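You operate a simulated robot arm through the tools that you are given. There is no shell and no other tool.

You are at the controls of a simulated robot arm. One attempt, no reset.

JOB
Wind 90 metres of ochre yarn on the hand winder at firm tension.
Fine: set the stop slide to 90 m, put the ochre toggle in the socket and shut the clamp before cranking.

Only the result counts: the job must be done as asked and must still hold three seconds after the hand-in. Knocking over, shifting, dropping, spilling or breaking anything else fails it.

ROBOT AND FRAMES
A 7-joint arm with a two-finger parallel gripper, fixed in place. Base frame: the origin is at the foot of the arm, x ahead of it, y to its left, z up; the work surface is at about z = 0. Lengths are in m, angles in rad, forces in N, time in s.
With the tool pointing down near the work surface it reaches from about 0.24 to 0.62 m from the base axis. Its first joint turns from -1.152 to 1.152 rad. Payload 2.6 kg.
Tool frame: the origin (TCP) lies between the finger pads and is the grasp point; the fingertips stand 0.03 m ahead of it; z points along the fingers, y is the line along which they close. The gripper opens to 0.094 m. The fingers are 0.028 m wide and 0.01 m thick; the gripper's body (0.05 by 0.096 m) begins 0.055 m behind the TCP.
Orientation is told as [roll, pitch, yaw] about the base's x, y, z axes, in that order, counted from this pose: with the fingers straight down and closing along the base's y, the tool's x points along the base's -x, its y along +y and its z along -z.

CONTROLS
- The arm moves only by the tool nudge_tool. Its argument "commands" is a list of rows, each a list of 3 entries, a list of its own where there are three numbers: the turn, a rotation vector about the tool's x, y, z in units of 6 degrees (1.0 is 6 degrees), then the shift along the tool's x, y, z in units of 30 mm (1.0 is 30 mm), then the opening in per cent of the stroke, from 0 (shut) to 100 (fully open). In form: [[[rx, ry, rz], [dx, dy, dz], grip], ...]. A call has 1 to 20 rows; each row shifts and turns the commanded pose from where the row before left it, along the tool's axes as they then stand. A call with a number of a shift or a turn outside -1 to 1 is refused whole. A row lasts 0.2 s, in which the tool goes at most 0.05 m and 0.15 rad; a call with a longer step from one row to the next is refused whole, and so is a gripper value outside its range. Where a pose cannot be reached the arm comes as near as it can. A force on the tool above 40 N (or 10 N above the force at the start of the call, whichever is more), or a blocked arm, ends the call early, and 0.2 s more pass. Each finger travels about 0.072 m/s and halts on what it meets, pressing with about 37 N; the grip force reading is that of the motor and also rises with nothing between the fingers. The clock runs only during rows and for 0.2 s after the last one: add rows that do not move to give the fingers time. The reply holds the time, the measured pose of the TCP, the force on the tool along the base axes, the opening and the grip force, in the units named above and with some noise, with the torque about the TCP (base axes, N m) and any sound that the robot's microphone picked up.
- Cameras (640 x 400 px; columns grow to the right, rows downward): "scene" is fixed at [0.0375, 0.4339, 0.5639]; the picture's right is [-0.74, -0.67, 0.00], its down [-0.39, 0.43, -0.81] and it looks along [0.54, -0.60, -0.59] (base axes); focal length 315 px, centre (320, 200). "wrist" rides on the gripper at [0.076, 0.014, -0.103] in the tool frame; the picture's right is [-0.18, 0.98, 0.00], its down [-0.75, -0.14, -0.64] and it looks along [-0.63, -0.12, 0.77] (tool axes); focal length 243 px, centre (320, 200). There is no depth. A picture from a camera that has moved, and an enlarged one, comes with that camera's place and axes in the base frame and with its lens.
- grab_frame(camera): a new picture of that camera. The clock stands still meanwhile.
- inspect(camera, box): a new picture of the part [left, top, right, bottom] of that camera's present view, enlarged. The clock stands still meanwhile.
- finish_job(): hands the job in; it is judged then, once.

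Places have to be worked out from the pictures, the camera data and where the tool is seen. Open the gripper and draw the arm clear of the work before you hand the job in, unless the task says otherwise.

The tools are called after "Request:" by a JSON object that holds its "method" and its "body". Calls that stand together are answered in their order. nudge_tool: Moves the arm, as the interface text tells. Its arguments: {"type":"object","properties":{"commands":{"type":"array","items":{"type":"array"}}},"required":["commands"]} The other tools are called the same way: grab_frame (camera) takes a picture; inspect (camera, box) takes an enlarged picture of a part of a camera's view; finish_job () hands the job in.

At the start:

```text
clock: 0.0
eef_pos: [0.3504, -0.2434, 0.3262]
orientation: [0.0, -0.001, 0.0]
force: [-0.3, 0.3, -0.6]
moment: [0.03, 0.0, 0.02]
gripper_width: 0.0939
gripper_force: 0.1
```

scene: 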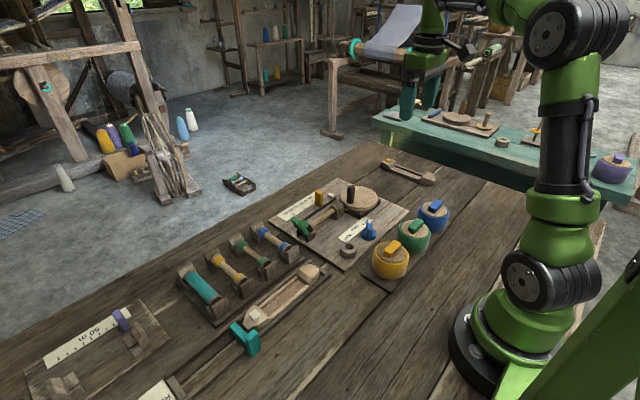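
wrist: 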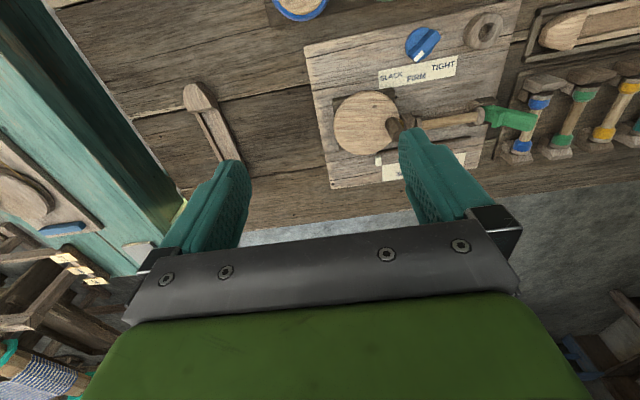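

I'll look at the details of the winder board and its surroundings first.

Request:
{"method": "inspect", "body": {"camera": "scene", "box": [260, 150, 460, 290]}}

Request:
{"method": "inspect", "body": {"camera": "scene", "box": [10, 230, 330, 400]}}

Request:
{"method": "inspect", "body": {"camera": "wrist", "box": [300, 0, 540, 190]}}

```text
2.86 times, centred on (360, 220) of scene
camera zoom: at [0.0375, 0.4339, 0.5639], right [-0.74, -0.67, 0.0], down [-0.39, 0.43, -0.81], along [0.54, -0.6, -0.59], focal length 901 px, centre (206, 143)
```

zoom: 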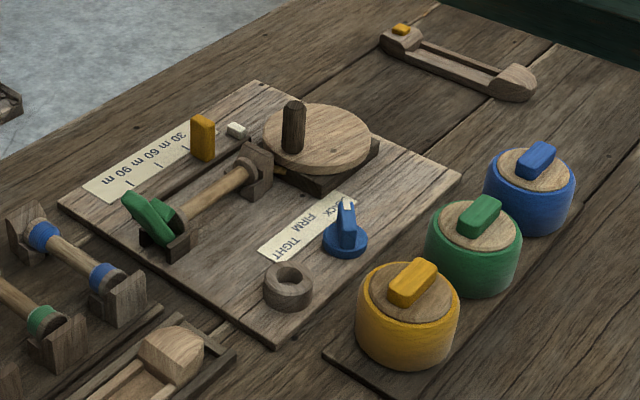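

```text
2.00 times, centred on (170, 315) of scene
camera zoom: at [0.0375, 0.4339, 0.5639], right [-0.74, -0.67, 0.0], down [-0.39, 0.43, -0.81], along [0.54, -0.6, -0.59], focal length 630 px, centre (620, -30)
```

zoom: 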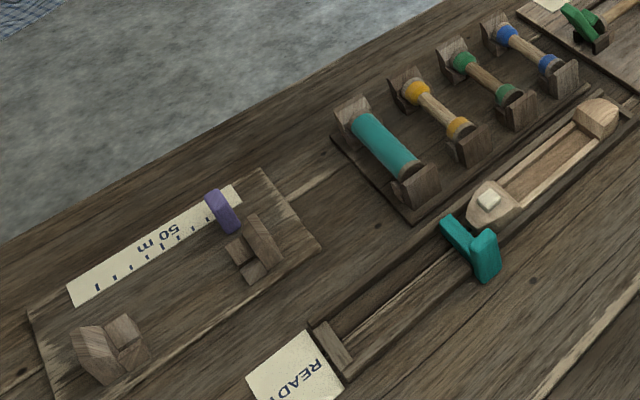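

```text
2.11 times, centred on (420, 95) of wrist
camera zoom: at [0.2738, -0.2299, 0.4284], right [0.18, 0.98, 0.0], down [0.75, -0.14, 0.64], along [0.63, -0.12, -0.77], focal length 511 px, centre (110, 421)
```

zoom: 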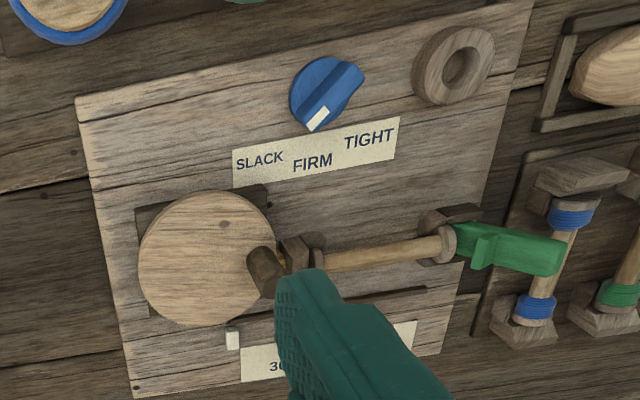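

The board (wheel, stop slide, dial, socket ring, clamp) lies around x 0.35–0.45 and the pots with toggles nearer the base. I'll move the tool left and slightly back, staying high, to get a second viewpoint.

Request:
{"method": "nudge_tool", "body": {"commands": [[[0, 0, 0], [0.4, 1, 0], 100], [[0, 0, 0], [0.4, 1, 0], 100], [[0, 0, 0], [0.4, 1, 0], 100], [[0, 0, 0], [0.4, 1, 0], 100], [[0, 0, 0], [0.4, 1, 0], 100], [[0, 0, 0], [0, 0, 0], 100]]}}

Request:
{"method": "grab_frame", "body": {"camera": "wrist"}}

Request:
{"method": "grab_frame", "body": {"camera": "scene"}}

```text
clock: 1.4
eef_pos: [0.29, -0.0934, 0.3265]
orientation: [0.001, -0.001, -0.001]
force: [-0.2, -0.2, -0.5]
moment: [0.0, 0.04, 0.0]
gripper_width: 0.0941
gripper_force: 0.0
```

```text
taken
camera wrist: at [0.2141, -0.0792, 0.4285], right [0.18, 0.98, 0.0], down [0.75, -0.14, 0.64], along [0.63, -0.12, -0.77], focal length 243 px, centre (320, 200)
```

wrist: 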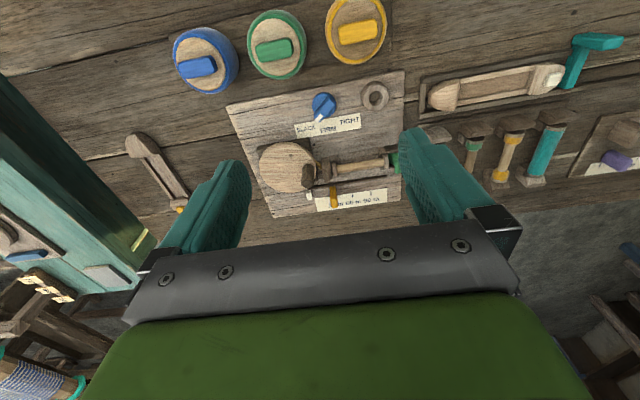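

```text
taken
```

scene: 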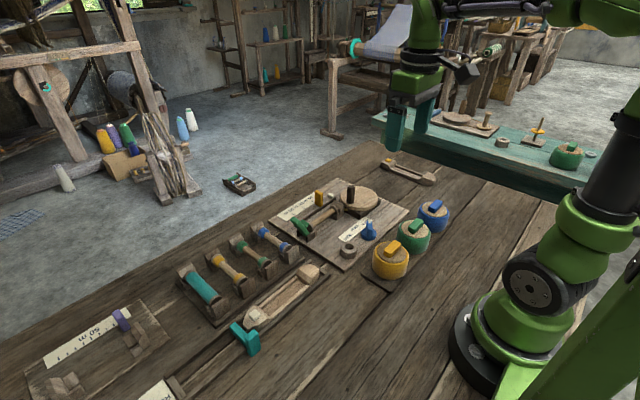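

Request:
{"method": "inspect", "body": {"camera": "wrist", "box": [220, 60, 420, 220]}}

Request:
{"method": "inspect", "body": {"camera": "wrist", "box": [160, 0, 420, 110]}}

Request:
{"method": "inspect", "body": {"camera": "scene", "box": [280, 170, 380, 270]}}

```text
2.50 times, centred on (320, 140) of wrist
camera zoom: at [0.2141, -0.0792, 0.4285], right [0.18, 0.98, 0.0], down [0.75, -0.14, 0.64], along [0.63, -0.12, -0.77], focal length 606 px, centre (320, 350)
```

zoom: 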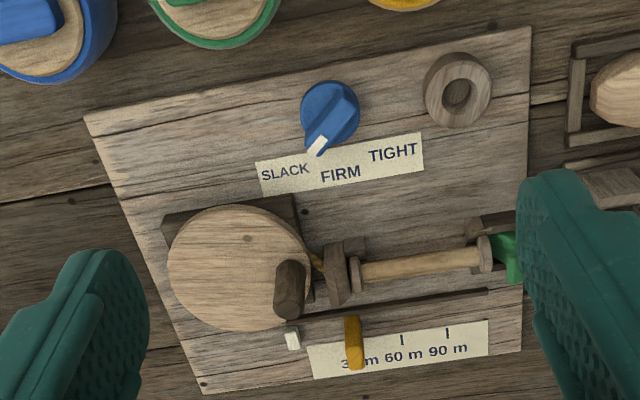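

```text
2.46 times, centred on (290, 55) of wrist
camera zoom: at [0.2141, -0.0792, 0.4285], right [0.18, 0.98, 0.0], down [0.75, -0.14, 0.64], along [0.63, -0.12, -0.77], focal length 597 px, centre (394, 557)
```

zoom: 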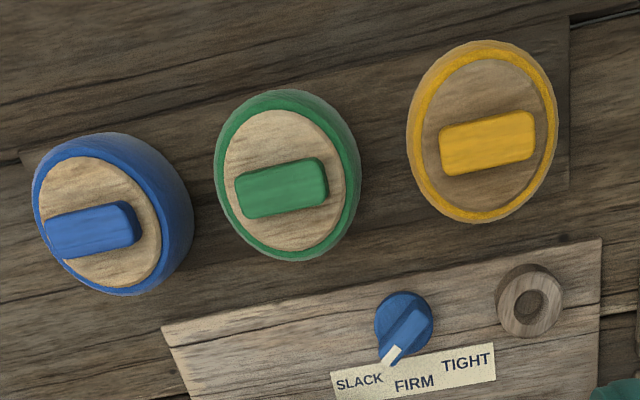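

```text
4.00 times, centred on (330, 220) of scene
camera zoom: at [0.0375, 0.4339, 0.5639], right [-0.74, -0.67, 0.0], down [-0.39, 0.43, -0.81], along [0.54, -0.6, -0.59], focal length 1261 px, centre (280, 120)
```

zoom: 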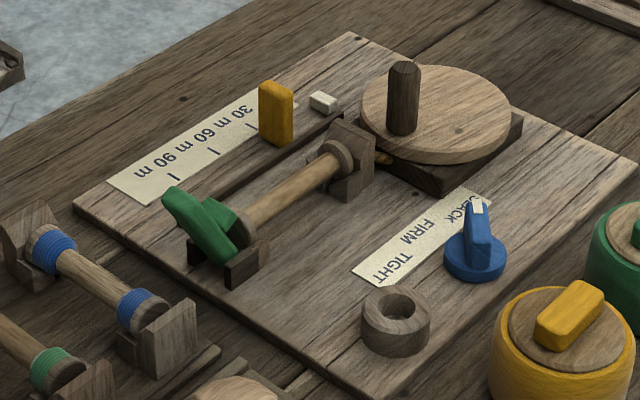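

Reading the board: slide at 30 m (rail x≈0.521, ticks at y≈-0.11/-0.07/-0.03), dial at SLACK near (0.347,-0.096), socket ring near (0.346,-0.014), wheel centre (0.446,-0.187) with a peg. I'll shift left and lower to study the clamp, staying well above everything.

Request:
{"method": "nudge_tool", "body": {"commands": [[[0, 0, 0], [0, 1, 0.5], 100], [[0, 0, 0], [0, 1, 0.5], 100], [[0, 0, 0], [0, 1, 0.5], 100], [[0, 0, 0], [-0.5, 0.6, 0.5], 100], [[0, 0, 0], [0, 0, 0], 100]]}}

Request:
{"method": "grab_frame", "body": {"camera": "wrist"}}

Request:
{"method": "inspect", "body": {"camera": "scene", "box": [285, 195, 345, 245]}}

```text
clock: 2.6
eef_pos: [0.3055, 0.0139, 0.2661]
orientation: [-0.001, -0.001, -0.001]
force: [0.4, 0.7, -0.3]
moment: [0.01, 0.03, 0.0]
gripper_width: 0.0938
gripper_force: 0.1
```

```text
taken
camera wrist: at [0.229, 0.0284, 0.3689], right [0.18, 0.98, 0.0], down [0.75, -0.14, 0.64], along [0.63, -0.12, -0.77], focal length 243 px, centre (320, 200)
```

wrist: 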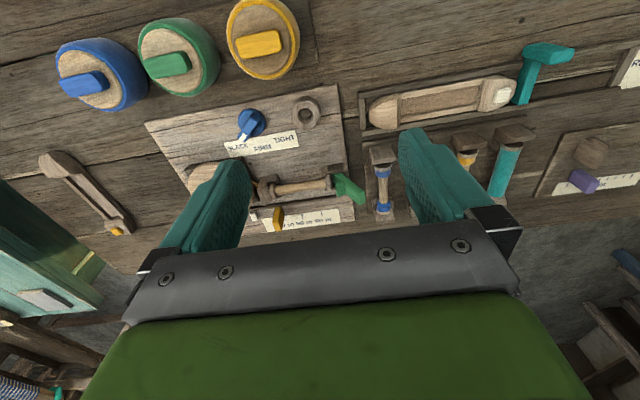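

```text
8.00 times, centred on (315, 220) of scene
camera zoom: at [0.0375, 0.4339, 0.5639], right [-0.74, -0.67, 0.0], down [-0.39, 0.43, -0.81], along [0.54, -0.6, -0.59], focal length 2522 px, centre (360, 40)
```

zoom: 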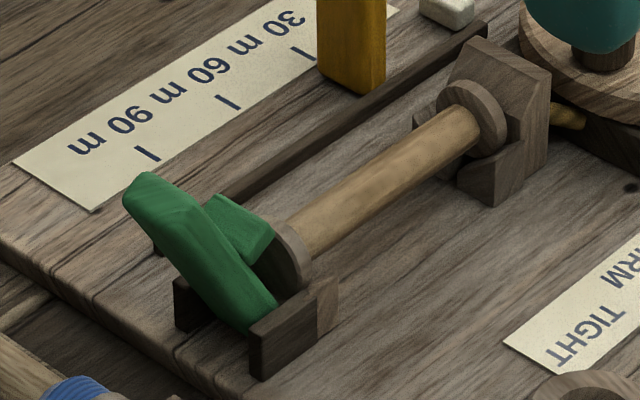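

Request:
{"method": "inspect", "body": {"camera": "wrist", "box": [240, 150, 420, 240]}}

Request:
{"method": "inspect", "body": {"camera": "wrist", "box": [140, 0, 380, 150]}}

```text
3.56 times, centred on (330, 195) of wrist
camera zoom: at [0.229, 0.0284, 0.3689], right [0.18, 0.98, 0.0], down [0.75, -0.14, 0.64], along [0.63, -0.12, -0.77], focal length 863 px, centre (284, 218)
```

zoom: 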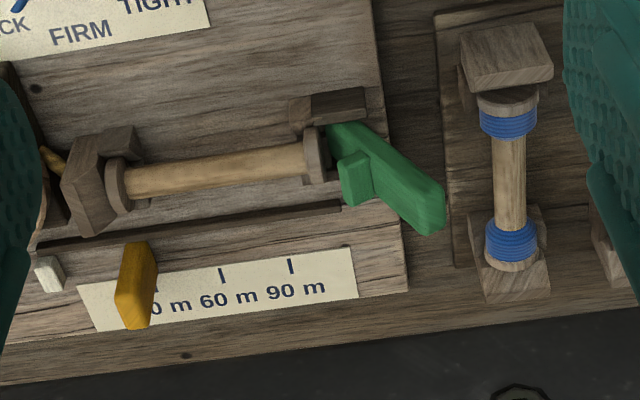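

```text
2.67 times, centred on (260, 75) of wrist
camera zoom: at [0.229, 0.0284, 0.3689], right [0.18, 0.98, 0.0], down [0.75, -0.14, 0.64], along [0.63, -0.12, -0.77], focal length 647 px, centre (480, 533)
```

zoom: 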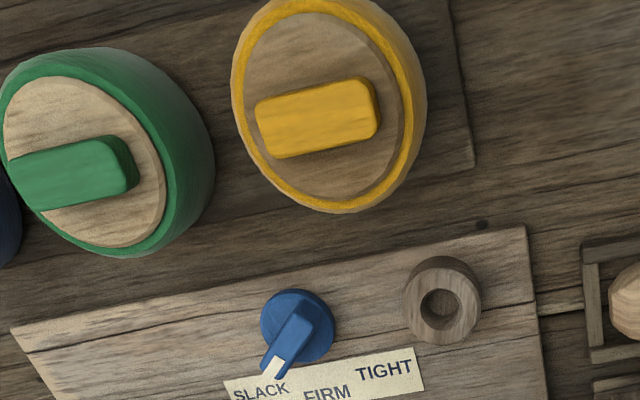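

The clamp is a green lever hinged between dark cheeks at y≈0.01, leaning outward to a tip at about (0.474, 0.047, 0.085); it needs pushing to upright toward -y. First, the stop slide: I'll move above it at (0.53,-0.109), staying high.

Request:
{"method": "nudge_tool", "body": {"commands": [[[0, 0, 0], [-0.832, -0.455, 0], 60], [[0, 0, 0], [-0.832, -0.455, 0], 60], [[0, 0, 0], [-0.832, -0.455, 0], 60], [[0, 0, 0], [-0.832, -0.455, 0], 60], [[0, 0, 0], [-0.832, -0.455, 0], 60], [[0, 0, 0], [-0.832, -0.455, 0], 60], [[0, 0, 0], [-0.832, -0.455, 0], 60], [[0, 0, 0], [-0.832, -0.455, 0.5], 60], [[0, 0, 0], [-0.832, -0.455, 0.5], 60], [[0, 0, 0], [0, 0, 1], 60], [[0, 0, 0], [0, 0, 1], 60], [[0, 0, 0], [0, 0, 0], 60]]}}

Request:
{"method": "grab_frame", "body": {"camera": "wrist"}}

Request:
{"method": "inspect", "body": {"camera": "scene", "box": [270, 130, 410, 250]}}

```text
clock: 5.2
eef_pos: [0.5306, -0.1089, 0.1754]
orientation: [-0.001, 0.001, 0.001]
force: [0.2, 0.4, 0.2]
moment: [-0.01, 0.0, 0.0]
gripper_width: 0.0562
gripper_force: 0.0
```

```text
taken
camera wrist: at [0.4539, -0.0945, 0.2777], right [0.18, 0.98, 0.0], down [0.75, -0.14, 0.64], along [0.63, -0.12, -0.77], focal length 243 px, centre (320, 200)
```

wrist: 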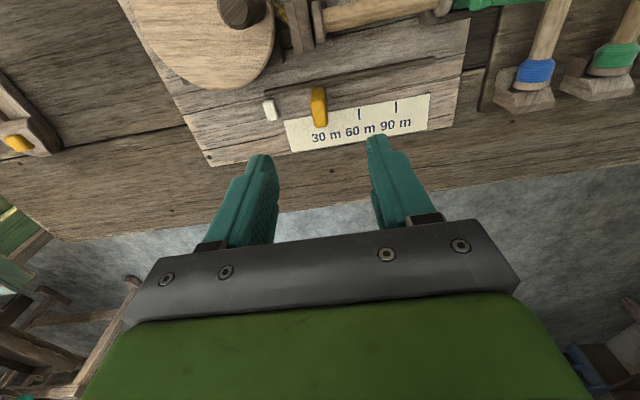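

```text
3.33 times, centred on (340, 190) of scene
camera zoom: at [0.0375, 0.4339, 0.5639], right [-0.74, -0.67, 0.0], down [-0.39, 0.43, -0.81], along [0.54, -0.6, -0.59], focal length 1051 px, centre (253, 233)
```

zoom: 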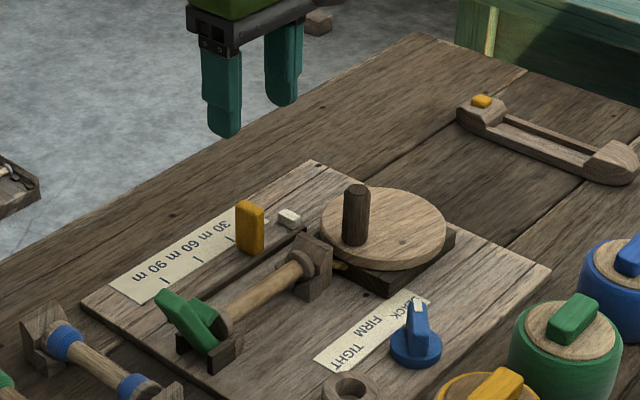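

The slide lies between the fingers in y (about -0.111), top near z 0.055. I descend to TCP z≈0.068 and close on it.

Request:
{"method": "nudge_tool", "body": {"commands": [[[0, 0, 0], [-0.05, -0.07, 0.9], 60], [[0, 0, 0], [0, 0, 0.9], 60], [[0, 0, 0], [0, 0, 0.9], 60], [[0, 0, 0], [0, 0, 0.85], 60], [[0, 0, 0], [0, 0, 0], 60], [[0, 0, 0], [0, 0, 0], 0], [[0, 0, 0], [0, 0, 0], 0], [[0, 0, 0], [0, 0, 0], 0]]}}

Request:
{"method": "grab_frame", "body": {"camera": "wrist"}}

Request:
{"method": "inspect", "body": {"camera": "scene", "box": [270, 130, 410, 250]}}

```text
clock: 7.0
eef_pos: [0.5311, -0.1107, 0.0687]
orientation: [0.003, 0.001, 0.001]
force: [1.8, 1.8, -3.0]
moment: [0.07, 0.15, -0.03]
gripper_width: 0.0138
gripper_force: 44.8
```

```text
taken
camera wrist: at [0.4546, -0.0965, 0.1713], right [0.18, 0.98, 0.0], down [0.75, -0.14, 0.64], along [0.63, -0.12, -0.77], focal length 243 px, centre (320, 200)
```

wrist: 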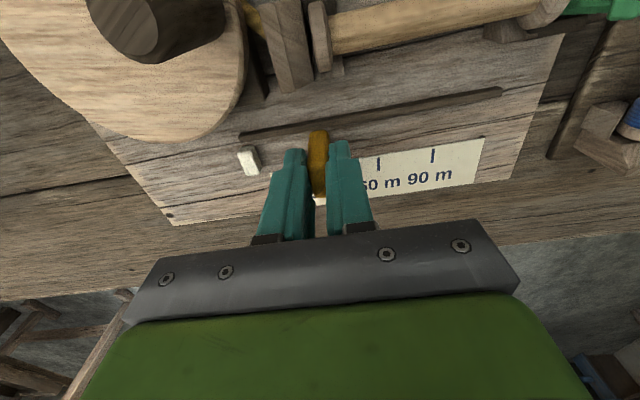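

```text
3.33 times, centred on (340, 190) of scene
camera zoom: at [0.0376, 0.4339, 0.5639], right [-0.74, -0.67, 0.0], down [-0.39, 0.43, -0.81], along [0.54, -0.6, -0.59], focal length 1051 px, centre (253, 233)
```

zoom: 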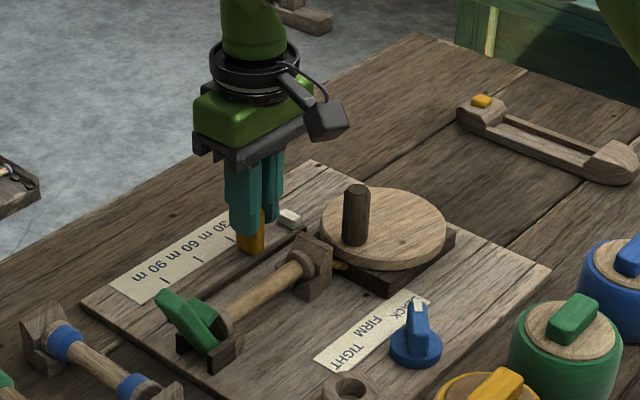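

Slide gripped (13.8 mm wide) at y=-0.1107. I'll slide it +80 mm toward y≈-0.0306 in small steps.

Request:
{"method": "nudge_tool", "body": {"commands": [[[0, 0, 0], [0, 0.3, 0], 0], [[0, 0, 0], [0, 0.3, 0], 0], [[0, 0, 0], [0, 0.3, 0], 0], [[0, 0, 0], [0, 0.3, 0], 0], [[0, 0, 0], [0, 0.3, 0], 0], [[0, 0, 0], [0, 0.3, 0], 0], [[0, 0, 0], [0, 0.3, 0], 0], [[0, 0, 0], [0, 0.3, 0], 0], [[0, 0, 0], [0, 0.27, 0], 0], [[0, 0, 0], [0, 0, 0], 0], [[0, 0, 0], [0, 0, 0], 0]]}}

Request:
{"method": "inspect", "body": {"camera": "scene", "box": [270, 150, 370, 250]}}

Request:
{"method": "grab_frame", "body": {"camera": "wrist"}}

```text
clock: 9.4
eef_pos: [0.5307, -0.031, 0.0683]
orientation: [0.0, 0.001, 0.0]
force: [-4.6, 0.7, -19.8]
moment: [-0.04, -0.64, -0.02]
gripper_width: 0.0136
gripper_force: 44.9
```

```text
4.00 times, centred on (320, 200) of scene
camera zoom: at [0.0377, 0.4339, 0.5639], right [-0.74, -0.67, 0.0], down [-0.39, 0.43, -0.81], along [0.54, -0.6, -0.59], focal length 1261 px, centre (320, 200)
```

zoom: 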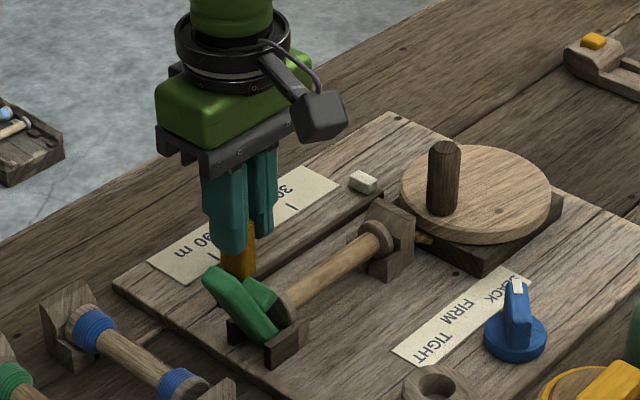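

```text
taken
camera wrist: at [0.4548, -0.0169, 0.1715], right [0.18, 0.98, 0.0], down [0.76, -0.14, 0.64], along [0.63, -0.12, -0.77], focal length 243 px, centre (320, 200)
```

wrist: 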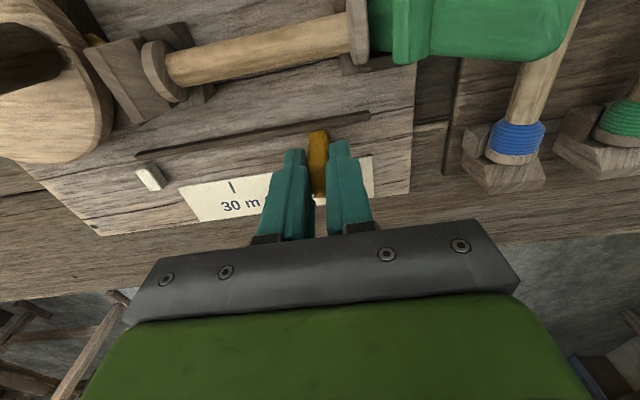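

The slide is at about y=-0.031. I release it, rise straight up and check it against the tick.

Request:
{"method": "nudge_tool", "body": {"commands": [[[0, 0, 0], [0, 0, 0], 45], [[0, 0, 0], [0, 0, 0], 45], [[0, 0, 0], [0, 0, -0.5], 45], [[0, 0, 0], [0, 0, -1], 45], [[0, 0, 0], [0, 0, -1], 45], [[0, 0, 0], [0, 0, -1], 45], [[0, 0, 0], [0, 0, 0], 45]]}}

Request:
{"method": "inspect", "body": {"camera": "scene", "box": [280, 180, 360, 240]}}

Request:
{"method": "inspect", "body": {"camera": "wrist", "box": [220, 40, 420, 160]}}

```text
clock: 11.0
eef_pos: [0.5301, -0.0313, 0.1755]
orientation: [-0.001, 0.001, -0.002]
force: [0.5, -0.5, -0.2]
moment: [0.01, 0.0, 0.03]
gripper_width: 0.0424
gripper_force: 0.1
```

```text
6.67 times, centred on (320, 210) of scene
camera zoom: at [0.0375, 0.4339, 0.5639], right [-0.74, -0.67, 0.0], down [-0.39, 0.43, -0.81], along [0.54, -0.6, -0.59], focal length 2102 px, centre (320, 133)
```

zoom: 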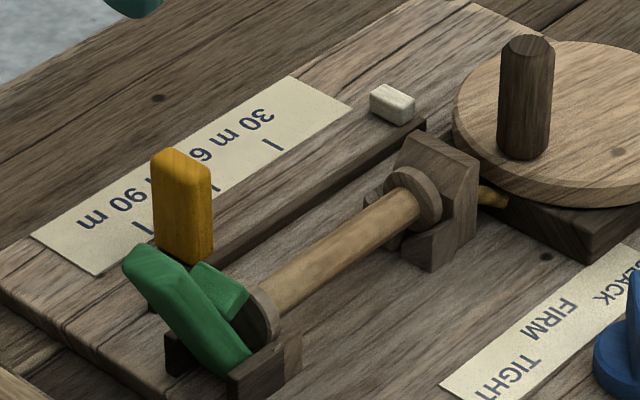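

```text
3.20 times, centred on (320, 100) of wrist
camera zoom: at [0.4536, -0.0171, 0.2771], right [0.18, 0.98, 0.0], down [0.75, -0.14, 0.64], along [0.63, -0.12, -0.77], focal length 776 px, centre (320, 520)
```

zoom: 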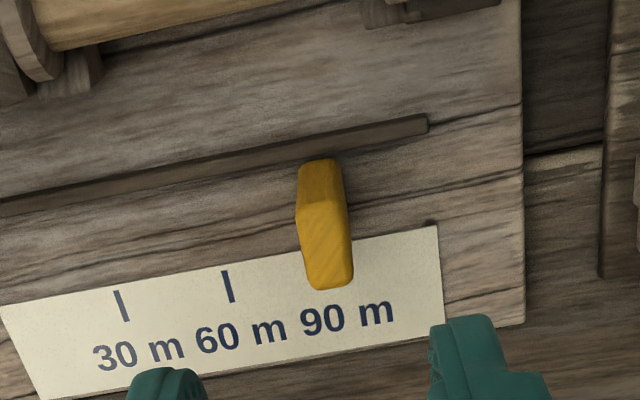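

The slide sits squarely on the 90 m tick (y≈-0.030). Next the dial: I move above (0.347,-0.097) and yaw -45° so that the fingers straddle its bar.

Request:
{"method": "nudge_tool", "body": {"commands": [[[0, 0, 0], [0.872, -0.314, 0], 60], [[0, 0, 0], [0.872, -0.314, 0], 60], [[0, 0, 0], [0.872, -0.314, 0], 60], [[0, 0, 0], [0.872, -0.314, 0], 60], [[0, 0, 0], [0.872, -0.314, 0], 60], [[0, 0, 0], [0.872, -0.314, 0], 60], [[0, 0, 0], [0.872, -0.314, 0], 60], [[0, 0, 0.94], [0, 0, 0], 60], [[0, 0, 0.94], [0, 0, 0], 60], [[0, 0, 0.94], [0, 0, 0], 60], [[0, 0, 0.94], [0, 0, 0], 60], [[0, 0, 0.94], [0, 0, 0], 60], [[0, 0, 0.94], [0, 0, 0], 60], [[0, 0, 0.94], [0, 0, 0], 60], [[0, 0, 0.92], [0, 0, 0], 60], [[0, 0, 0], [0, 0, 0], 60]]}}

Request:
{"method": "grab_frame", "body": {"camera": "wrist"}}

Request:
{"method": "inspect", "body": {"camera": "scene", "box": [320, 190, 420, 280]}}

```text
clock: 14.4
eef_pos: [0.3488, -0.0958, 0.1742]
orientation: [0.0, -0.001, -0.787]
force: [-0.6, 0.1, 0.1]
moment: [0.0, 0.0, -0.02]
gripper_width: 0.0566
gripper_force: 0.1
```

```text
taken
camera wrist: at [0.3046, -0.0333, 0.2769], right [0.83, 0.56, 0.0], down [0.43, -0.63, 0.64], along [0.36, -0.53, -0.77], focal length 243 px, centre (320, 200)
```

wrist: 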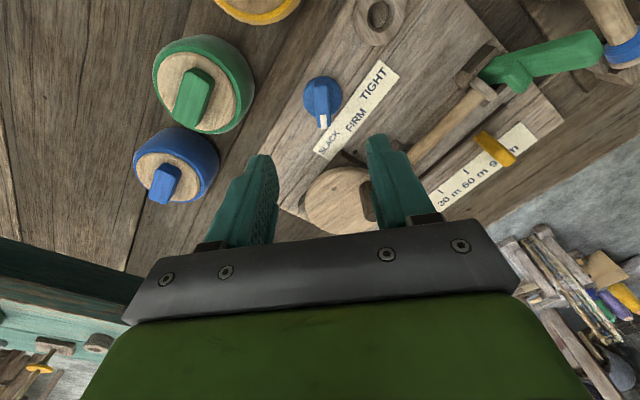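

```text
4.44 times, centred on (370, 235) of scene
camera zoom: at [0.0375, 0.4339, 0.5639], right [-0.74, -0.67, 0.0], down [-0.39, 0.43, -0.81], along [0.54, -0.6, -0.59], focal length 1401 px, centre (98, 44)
```

zoom: 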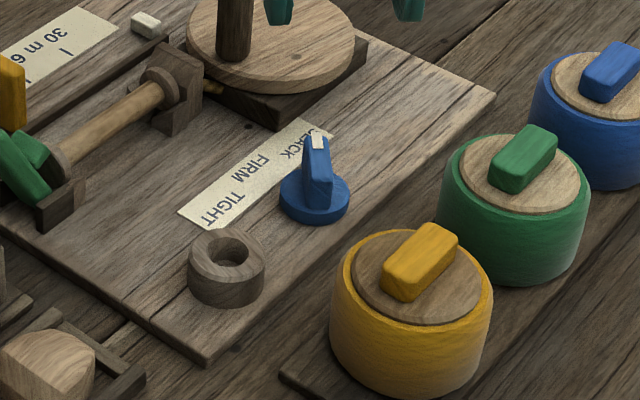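

Request:
{"method": "inspect", "body": {"camera": "wrist", "box": [270, 60, 410, 170]}}

```text
3.64 times, centred on (340, 115) of wrist
camera zoom: at [0.3046, -0.0333, 0.2769], right [0.83, 0.56, 0.0], down [0.43, -0.63, 0.64], along [0.36, -0.53, -0.77], focal length 882 px, centre (247, 509)
```

zoom: 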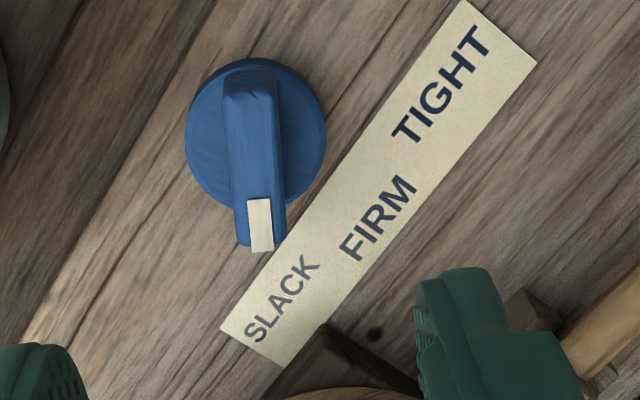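

The dial bar points at about -52°, centre (0.351,-0.097), top z≈0.046, disc top ≈0.018; FIRM lies exactly along +x. I align the yaw, descend to TCP z≈0.057 and close.

Request:
{"method": "nudge_tool", "body": {"commands": [[[0, 0, 0.6], [-0.068, 0.012, 0], 45], [[0, 0, 0.6], [0, 0, 0.9], 45], [[0, 0, 0], [0, 0, 1], 45], [[0, 0, 0], [0, 0, 1], 45], [[0, 0, 0], [0, 0, 0.6], 45], [[0, 0, 0], [0, 0, 0.4], 45], [[0, 0, 0], [0, 0, 0], 45], [[0, 0, 0], [0, 0, 0], 0], [[0, 0, 0], [0, 0, 0], 0], [[0, 0, 0], [0, 0, 0], 0]]}}

Request:
{"method": "inspect", "body": {"camera": "scene", "box": [320, 160, 420, 260]}}

Request:
{"method": "grab_frame", "body": {"camera": "wrist"}}

```text
clock: 16.6
eef_pos: [0.3511, -0.0967, 0.0574]
orientation: [0.001, -0.001, -0.906]
force: [12.7, 5.2, -11.7]
moment: [0.04, -0.18, 1.11]
gripper_width: 0.0143
gripper_force: 45.2
```

```text
4.00 times, centred on (370, 210) of scene
camera zoom: at [0.0376, 0.4339, 0.5639], right [-0.74, -0.67, 0.0], down [-0.39, 0.43, -0.81], along [0.54, -0.6, -0.59], focal length 1261 px, centre (120, 160)
```

zoom: 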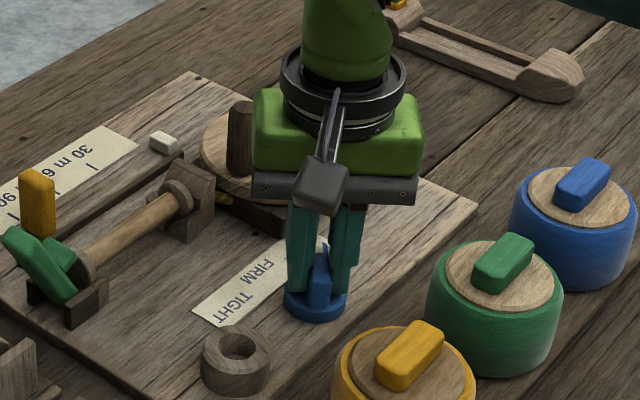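

```text
taken
camera wrist: at [0.3149, -0.0286, 0.1591], right [0.89, 0.46, 0.0], down [0.35, -0.68, 0.64], along [0.3, -0.57, -0.77], focal length 243 px, centre (320, 200)
```

wrist: 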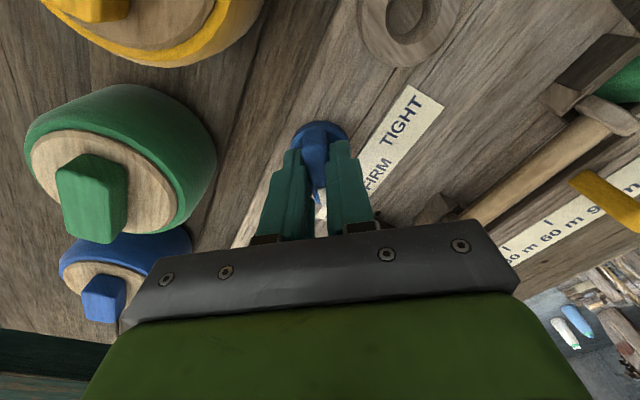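

Gripped, with a +1.1 N·m yaw moment: the bar is likely nearer -45° than -52°. I turn the tool back to yaw 0, which carries the pointer to FIRM (+x).

Request:
{"method": "nudge_tool", "body": {"commands": [[[0, 0, -0.6], [0, 0, 0], 0], [[0, 0, -0.6], [0, 0, 0], 0], [[0, 0, -0.75], [0, 0, 0], 0], [[0, 0, -0.75], [0, 0, 0], 0], [[0, 0, -0.75], [0, 0, 0], 0], [[0, 0, -0.75], [0, 0, 0], 0], [[0, 0, -0.75], [0, 0, 0], 0], [[0, 0, -0.75], [0, 0, 0], 0], [[0, 0, -0.75], [0, 0, 0], 0], [[0, 0, -0.75], [0, 0, 0], 0], [[0, 0, -0.75], [0, 0, 0], 0], [[0, 0, -0.7], [0, 0, 0], 0], [[0, 0, 0], [0, 0, 0], 0], [[0, 0, 0], [0, 0, 0], 0]]}}

Request:
{"method": "grab_frame", "body": {"camera": "wrist"}}

```text
clock: 17.5
eef_pos: [0.3511, -0.0983, 0.0567]
orientation: [0.003, 0.0, -0.695]
force: [3.9, -1.2, -2.0]
moment: [0.34, 0.53, -0.02]
gripper_width: 0.0139
gripper_force: 45.0
stopped in row 4: the force on the tool passed its limit at 41 N (the readings are from after the stop); the commanded pose is now the measured one
```

```text
taken
camera wrist: at [0.3014, -0.0378, 0.1592], right [0.77, 0.64, 0.0], down [0.49, -0.59, 0.64], along [0.41, -0.5, -0.77], focal length 243 px, centre (320, 200)
```

wrist: 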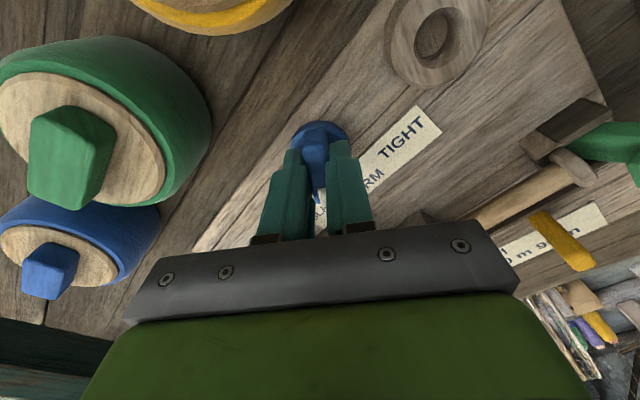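

Request:
{"method": "inspect", "body": {"camera": "wrist", "box": [250, 90, 410, 240]}}

Request:
{"method": "inspect", "body": {"camera": "scene", "box": [340, 180, 410, 250]}}

```text
2.67 times, centred on (330, 165) of wrist
camera zoom: at [0.3014, -0.0378, 0.1592], right [0.77, 0.64, 0.0], down [0.49, -0.59, 0.64], along [0.41, -0.5, -0.77], focal length 647 px, centre (293, 293)
```

zoom: 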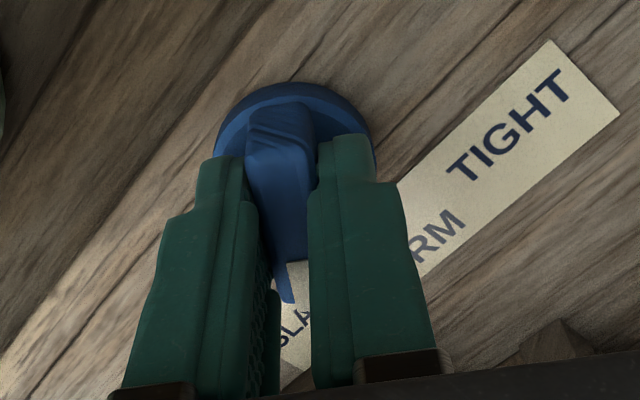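

```text
5.71 times, centred on (375, 215) of scene
camera zoom: at [0.0376, 0.4339, 0.5639], right [-0.74, -0.67, 0.0], down [-0.39, 0.43, -0.81], along [0.54, -0.6, -0.59], focal length 1802 px, centre (6, 114)
```

zoom: 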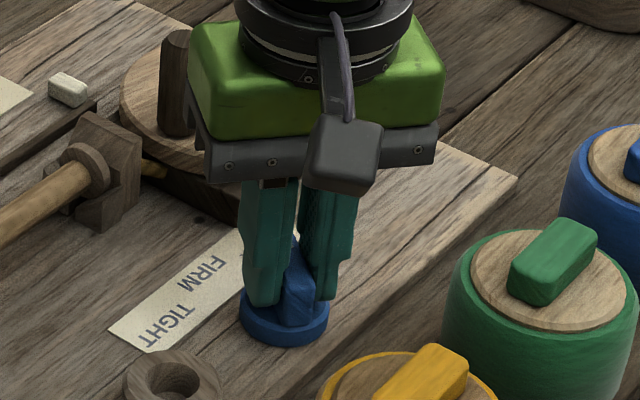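

The fingers now look aligned with the bar (~-40°). I continue turning more slowly.

Request:
{"method": "nudge_tool", "body": {"commands": [[[0, 0, -0.35], [0, 0, 0], 0], [[0, 0, -0.35], [0, 0, 0], 0], [[0, 0, -0.35], [0, 0, 0], 0], [[0, 0, -0.35], [0, 0, 0], 0], [[0, 0, -0.35], [0, 0, 0], 0], [[0, 0, -0.35], [0, 0, 0], 0], [[0, 0, -0.35], [0, 0, 0], 0], [[0, 0, -0.35], [0, 0, 0], 0], [[0, 0, 0], [0, 0, 0], 0]]}}

```text
clock: 19.5
eef_pos: [0.3508, -0.0972, 0.057]
orientation: [-0.001, -0.003, -0.403]
force: [2.1, -4.9, 3.9]
moment: [0.38, 1.21, 0.01]
gripper_width: 0.0137
gripper_force: 45.4
```

Turning well, now at -23°. I continue the remaining 3.85 units to yaw 0.

Request:
{"method": "nudge_tool", "body": {"commands": [[[0, 0, -0.35], [0, 0, 0], 0], [[0, 0, -0.35], [0, 0, 0], 0], [[0, 0, -0.35], [0, 0, 0], 0], [[0, 0, -0.35], [0, 0, 0], 0], [[0, 0, -0.35], [0, 0, 0], 0], [[0, 0, -0.35], [0, 0, 0], 0], [[0, 0, -0.35], [0, 0, 0], 0], [[0, 0, -0.35], [0, 0, 0], 0], [[0, 0, -0.35], [0, 0, 0], 0], [[0, 0, -0.35], [0, 0, 0], 0], [[0, 0, -0.35], [0, 0, 0], 0], [[0, 0, 0], [0, 0, 0], 0]]}}

Request:
{"method": "grab_frame", "body": {"camera": "wrist"}}

```text
clock: 22.1
eef_pos: [0.3506, -0.0988, 0.0568]
orientation: [0.0, 0.001, 0.0]
force: [-2.4, -14.2, -2.5]
moment: [-0.24, 1.07, -0.03]
gripper_width: 0.0135
gripper_force: 44.7
```

```text
taken
camera wrist: at [0.2743, -0.0839, 0.1592], right [0.18, 0.98, 0.0], down [0.75, -0.14, 0.64], along [0.63, -0.12, -0.77], focal length 243 px, centre (320, 200)
```

wrist: 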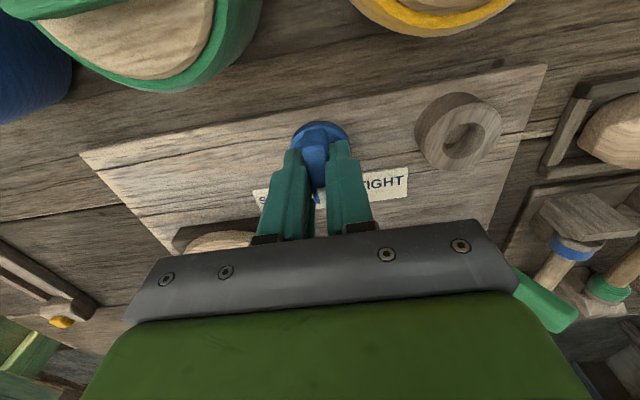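

Yaw 0 reached. I release, rise and check the pointer.

Request:
{"method": "nudge_tool", "body": {"commands": [[[0, 0, 0], [0, 0, 0], 45], [[0, 0, 0], [0, 0, 0], 45], [[0, 0, 0], [0, 0, -0.5], 45], [[0, 0, 0], [0, 0, -1], 45], [[0, 0, 0], [0, 0, -1], 45], [[0, 0, 0], [0, 0, -1], 45], [[0, 0, 0], [0, 0, -0.5], 60], [[0, 0, 0], [0, 0, 0], 60]]}}

Request:
{"method": "inspect", "body": {"camera": "wrist", "box": [250, 40, 410, 160]}}

Request:
{"method": "inspect", "body": {"camera": "scene", "box": [290, 180, 430, 290]}}

```text
clock: 23.9
eef_pos: [0.3511, -0.0983, 0.1765]
orientation: [0.0, -0.002, 0.0]
force: [0.4, -0.2, 0.0]
moment: [-0.01, 0.03, 0.01]
gripper_width: 0.0564
gripper_force: 0.1
```

```text
3.33 times, centred on (330, 100) of wrist
camera zoom: at [0.274, -0.0842, 0.2793], right [0.18, 0.98, 0.0], down [0.75, -0.14, 0.64], along [0.63, -0.12, -0.77], focal length 809 px, centre (287, 533)
```

zoom: 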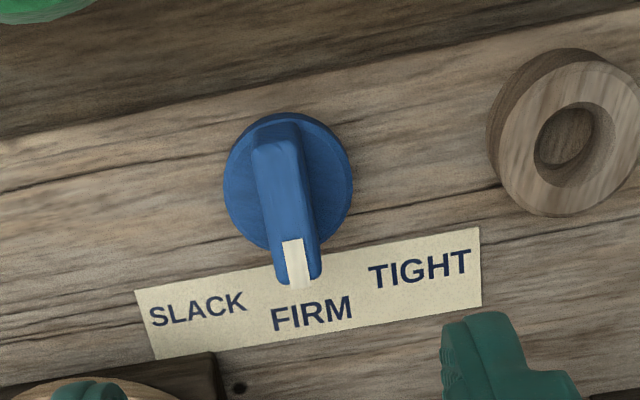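

```text
3.64 times, centred on (360, 235) of scene
camera zoom: at [0.0375, 0.4339, 0.5639], right [-0.74, -0.67, 0.0], down [-0.39, 0.43, -0.81], along [0.54, -0.6, -0.59], focal length 1146 px, centre (174, 73)
```

zoom: 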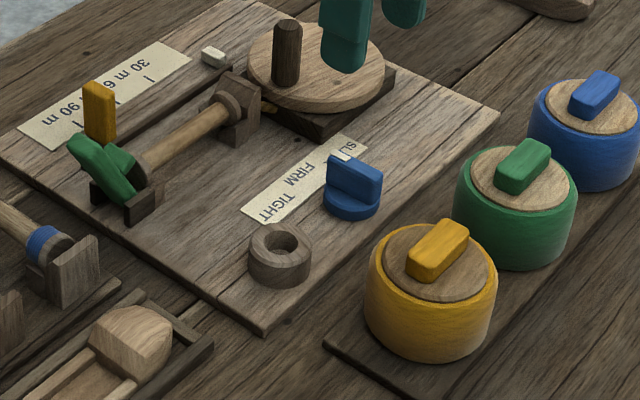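

Pointer is at FIRM (direction within ~1° of +x). Next the ochre toggle at about (0.252,-0.041, top 0.068), its bar along y: I move above it and yaw -90° so the fingers close along x.

Request:
{"method": "nudge_tool", "body": {"commands": [[[0, 0, 0], [0.825, 0.478, -0.25], 60], [[0, 0, 0], [0.825, 0.478, -0.25], 60], [[0, 0, 0], [0.825, 0.478, -0.25], 60], [[0, 0, 0], [0.825, 0.478, -0.25], 60], [[0, 0, 1], [0, 0, 0], 60], [[0, 0, 1], [0, 0, 0], 60], [[0, 0, 1], [0, 0, 0], 60], [[0, 0, 1], [0, 0, 0], 60], [[0, 0, 1], [0, 0, 0], 60], [[0, 0, 1], [0, 0, 0], 60], [[0, 0, 1], [0, 0, 0], 60], [[0, 0, 1], [0, 0, 0], 60], [[0, 0, 1], [0, 0, 0], 60], [[0, 0, 1], [0, 0, 0], 60], [[0, 0, 1], [0, 0, 0], 60], [[0, 0, 1], [0, 0, 0], 60], [[0, 0, 1], [0, 0, 0], 60], [[0, 0, 1], [0, 0, 0], 60], [[0, 0, 1], [0, 0, 0], 60], [[0, 0, 0], [0, 0, 0], 60]]}}

Request:
{"method": "grab_frame", "body": {"camera": "wrist"}}

Request:
{"method": "grab_frame", "body": {"camera": "scene"}}

```text
clock: 28.1
eef_pos: [0.2511, -0.0403, 0.2072]
orientation: [0.001, -0.001, -1.572]
force: [0.0, -0.2, 0.6]
moment: [-0.02, -0.01, -0.01]
gripper_width: 0.0565
gripper_force: 0.1
```

```text
taken
camera wrist: at [0.2658, 0.0358, 0.3091], right [0.98, -0.19, 0.0], down [-0.14, -0.75, 0.64], along [-0.12, -0.63, -0.77], focal length 243 px, centre (320, 200)
```

wrist: 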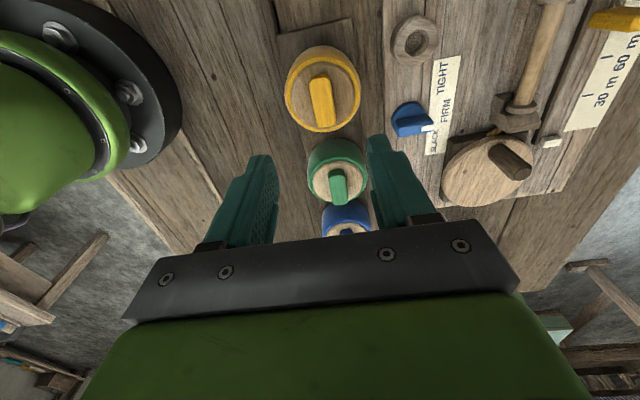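

```text
taken
```

scene: 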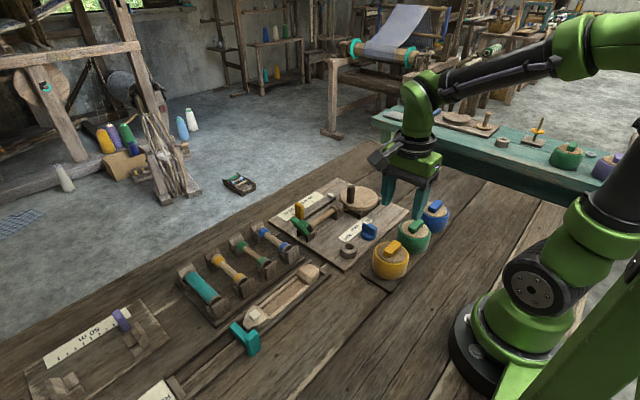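

Request:
{"method": "inspect", "body": {"camera": "wrist", "box": [260, 30, 460, 150]}}

```text
3.20 times, centred on (360, 90) of wrist
camera zoom: at [0.2658, 0.0358, 0.3091], right [0.98, -0.19, 0.0], down [-0.14, -0.75, 0.64], along [-0.12, -0.63, -0.77], focal length 776 px, centre (192, 552)
```

zoom: 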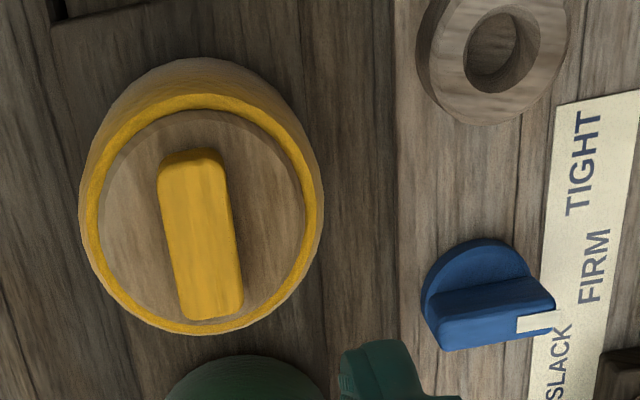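

Toggle bar centre ≈(0.2545,-0.041), 46×18 mm, aligned with y. I correct 3 mm in x and descend to fingertips near z 0.062, then look.

Request:
{"method": "nudge_tool", "body": {"commands": [[[0, 0, 0], [-0.02, 0.113, 0.5], 45], [[0, 0, 0], [0, 0, 1], 45], [[0, 0, 0], [0, 0, 1], 45], [[0, 0, 0], [0, 0, 0.8], 45], [[0, 0, 0], [0, 0, 0.5], 45], [[0, 0, 0], [0, 0, 0], 45]]}}

Request:
{"method": "inspect", "body": {"camera": "scene", "box": [340, 180, 460, 300]}}

Request:
{"method": "grab_frame", "body": {"camera": "wrist"}}

```text
clock: 29.5
eef_pos: [0.2564, -0.0416, 0.0924]
orientation: [0.003, 0.0, -1.575]
force: [-1.9, 1.7, 9.7]
moment: [0.06, 0.27, 0.0]
gripper_width: 0.0428
gripper_force: 0.9
```

```text
3.33 times, centred on (400, 240) of scene
camera zoom: at [0.0375, 0.4339, 0.5639], right [-0.74, -0.67, 0.0], down [-0.39, 0.43, -0.81], along [0.54, -0.6, -0.59], focal length 1051 px, centre (53, 67)
```

zoom: 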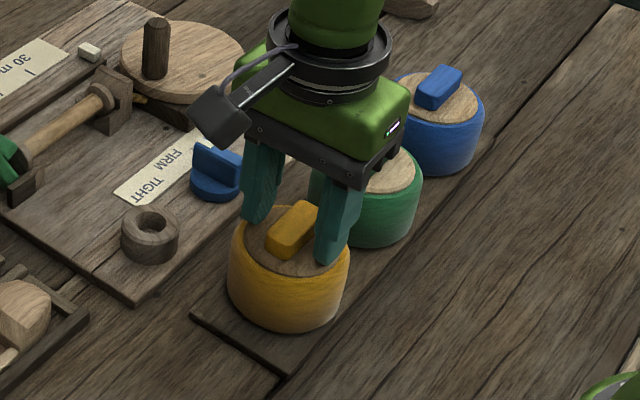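

```text
taken
camera wrist: at [0.2699, 0.0353, 0.1955], right [0.98, -0.19, 0.0], down [-0.14, -0.75, 0.64], along [-0.12, -0.63, -0.77], focal length 243 px, centre (320, 200)
```

wrist: 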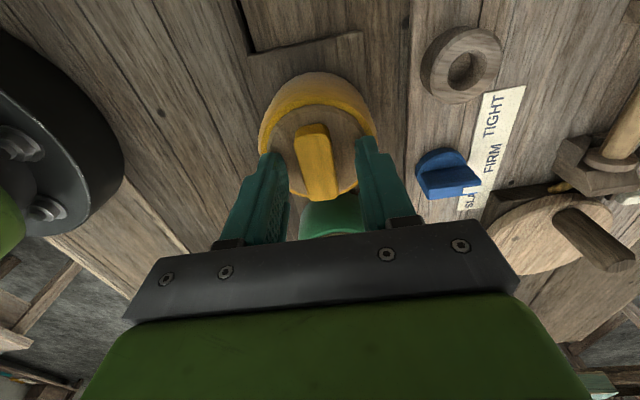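

The fingertips touch the pot lid/rim lightly (+10 N) at tip z≈0.062, with the toggle between them. I rise 2 mm, centre slightly, and close.

Request:
{"method": "nudge_tool", "body": {"commands": [[[0, 0, 0], [0, -0.05, -0.06], 45], [[0, 0, 0], [0, 0, 0], 30], [[0, 0, 0], [0, 0, 0], 30]]}}

Request:
{"method": "inspect", "body": {"camera": "wrist", "box": [240, 60, 400, 220]}}

Request:
{"method": "inspect", "body": {"camera": "scene", "box": [360, 210, 430, 280]}}

```text
clock: 30.3
eef_pos: [0.2536, -0.0415, 0.0946]
orientation: [0.001, 0.0, -1.573]
force: [0.0, -0.6, 0.3]
moment: [0.02, 0.02, 0.03]
gripper_width: 0.0284
gripper_force: 0.2
```

```text
2.50 times, centred on (320, 140) of wrist
camera zoom: at [0.2678, 0.035, 0.1969], right [0.98, -0.18, 0.0], down [-0.14, -0.75, 0.64], along [-0.12, -0.63, -0.77], focal length 606 px, centre (320, 350)
```

zoom: 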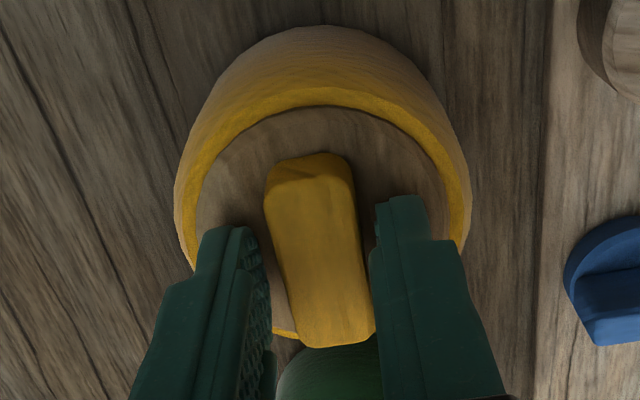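

```text
5.71 times, centred on (395, 245) of scene
camera zoom: at [0.0375, 0.4339, 0.5639], right [-0.74, -0.67, 0.0], down [-0.39, 0.43, -0.81], along [0.54, -0.6, -0.59], focal length 1802 px, centre (-109, -57)
```

zoom: 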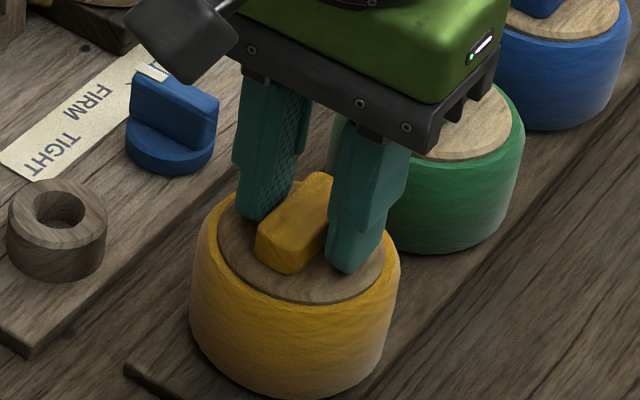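

Toggle nicely straddled; now I close on it.

Request:
{"method": "nudge_tool", "body": {"commands": [[[0, 0, 0], [0, 0, 0.03], 0], [[0, 0, 0], [0, 0, 0], 0], [[0, 0, 0], [0, 0, 0], 0]]}}

Request:
{"method": "inspect", "body": {"camera": "scene", "box": [360, 210, 430, 280]}}

```text
clock: 31.1
eef_pos: [0.2543, -0.0414, 0.0943]
orientation: [0.004, 0.001, -1.573]
force: [-4.1, -0.2, 20.3]
moment: [0.02, 0.11, -0.02]
gripper_width: 0.0182
gripper_force: 36.9
```

```text
5.71 times, centred on (395, 245) of scene
camera zoom: at [0.0375, 0.4339, 0.5639], right [-0.74, -0.67, 0.0], down [-0.39, 0.43, -0.81], along [0.54, -0.6, -0.59], focal length 1802 px, centre (-109, -57)
```

zoom: 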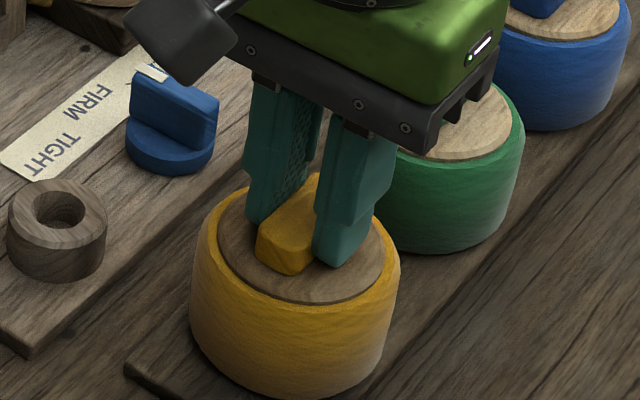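

Toggle gripped (18.2 mm). I lift slowly, straight up.

Request:
{"method": "nudge_tool", "body": {"commands": [[[0, 0, 0], [0, 0, -0.15], 0], [[0, 0, 0], [0, 0, -0.3], 0], [[0, 0, 0], [0, 0, -0.3], 0], [[0, 0, 0], [0, 0, -0.4], 0], [[0, 0, 0], [0, 0, -0.5], 0], [[0, 0, 0], [0, 0, -0.5], 0], [[0, 0, 0], [0, 0, 0], 0]]}}

Request:
{"method": "inspect", "body": {"camera": "scene", "box": [350, 190, 440, 280]}}

Request:
{"method": "grab_frame", "body": {"camera": "wrist"}}

```text
clock: 32.7
eef_pos: [0.2541, -0.0412, 0.1596]
orientation: [0.001, 0.0, -1.571]
force: [-0.2, -1.0, -1.1]
moment: [0.01, 0.01, 0.02]
gripper_width: 0.0179
gripper_force: 37.3
```

```text
4.44 times, centred on (395, 235) of scene
camera zoom: at [0.0375, 0.4339, 0.5639], right [-0.74, -0.67, 0.0], down [-0.39, 0.43, -0.81], along [0.54, -0.6, -0.59], focal length 1401 px, centre (-13, 44)
```

zoom: 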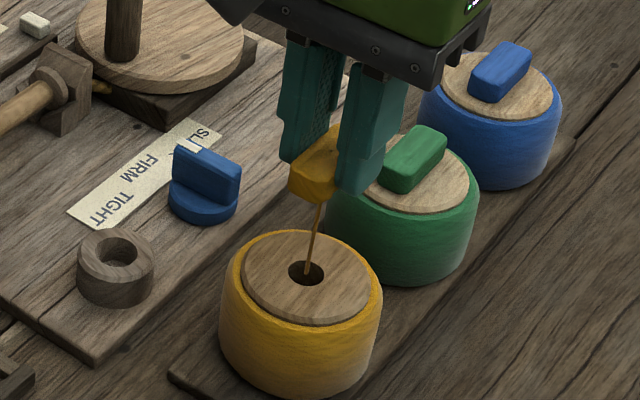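

```text
taken
camera wrist: at [0.2675, 0.0348, 0.2614], right [0.98, -0.18, 0.0], down [-0.14, -0.75, 0.64], along [-0.12, -0.63, -0.77], focal length 243 px, centre (320, 200)
```

wrist: 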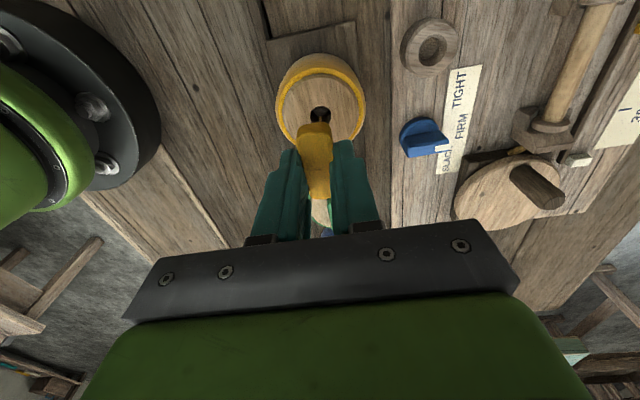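

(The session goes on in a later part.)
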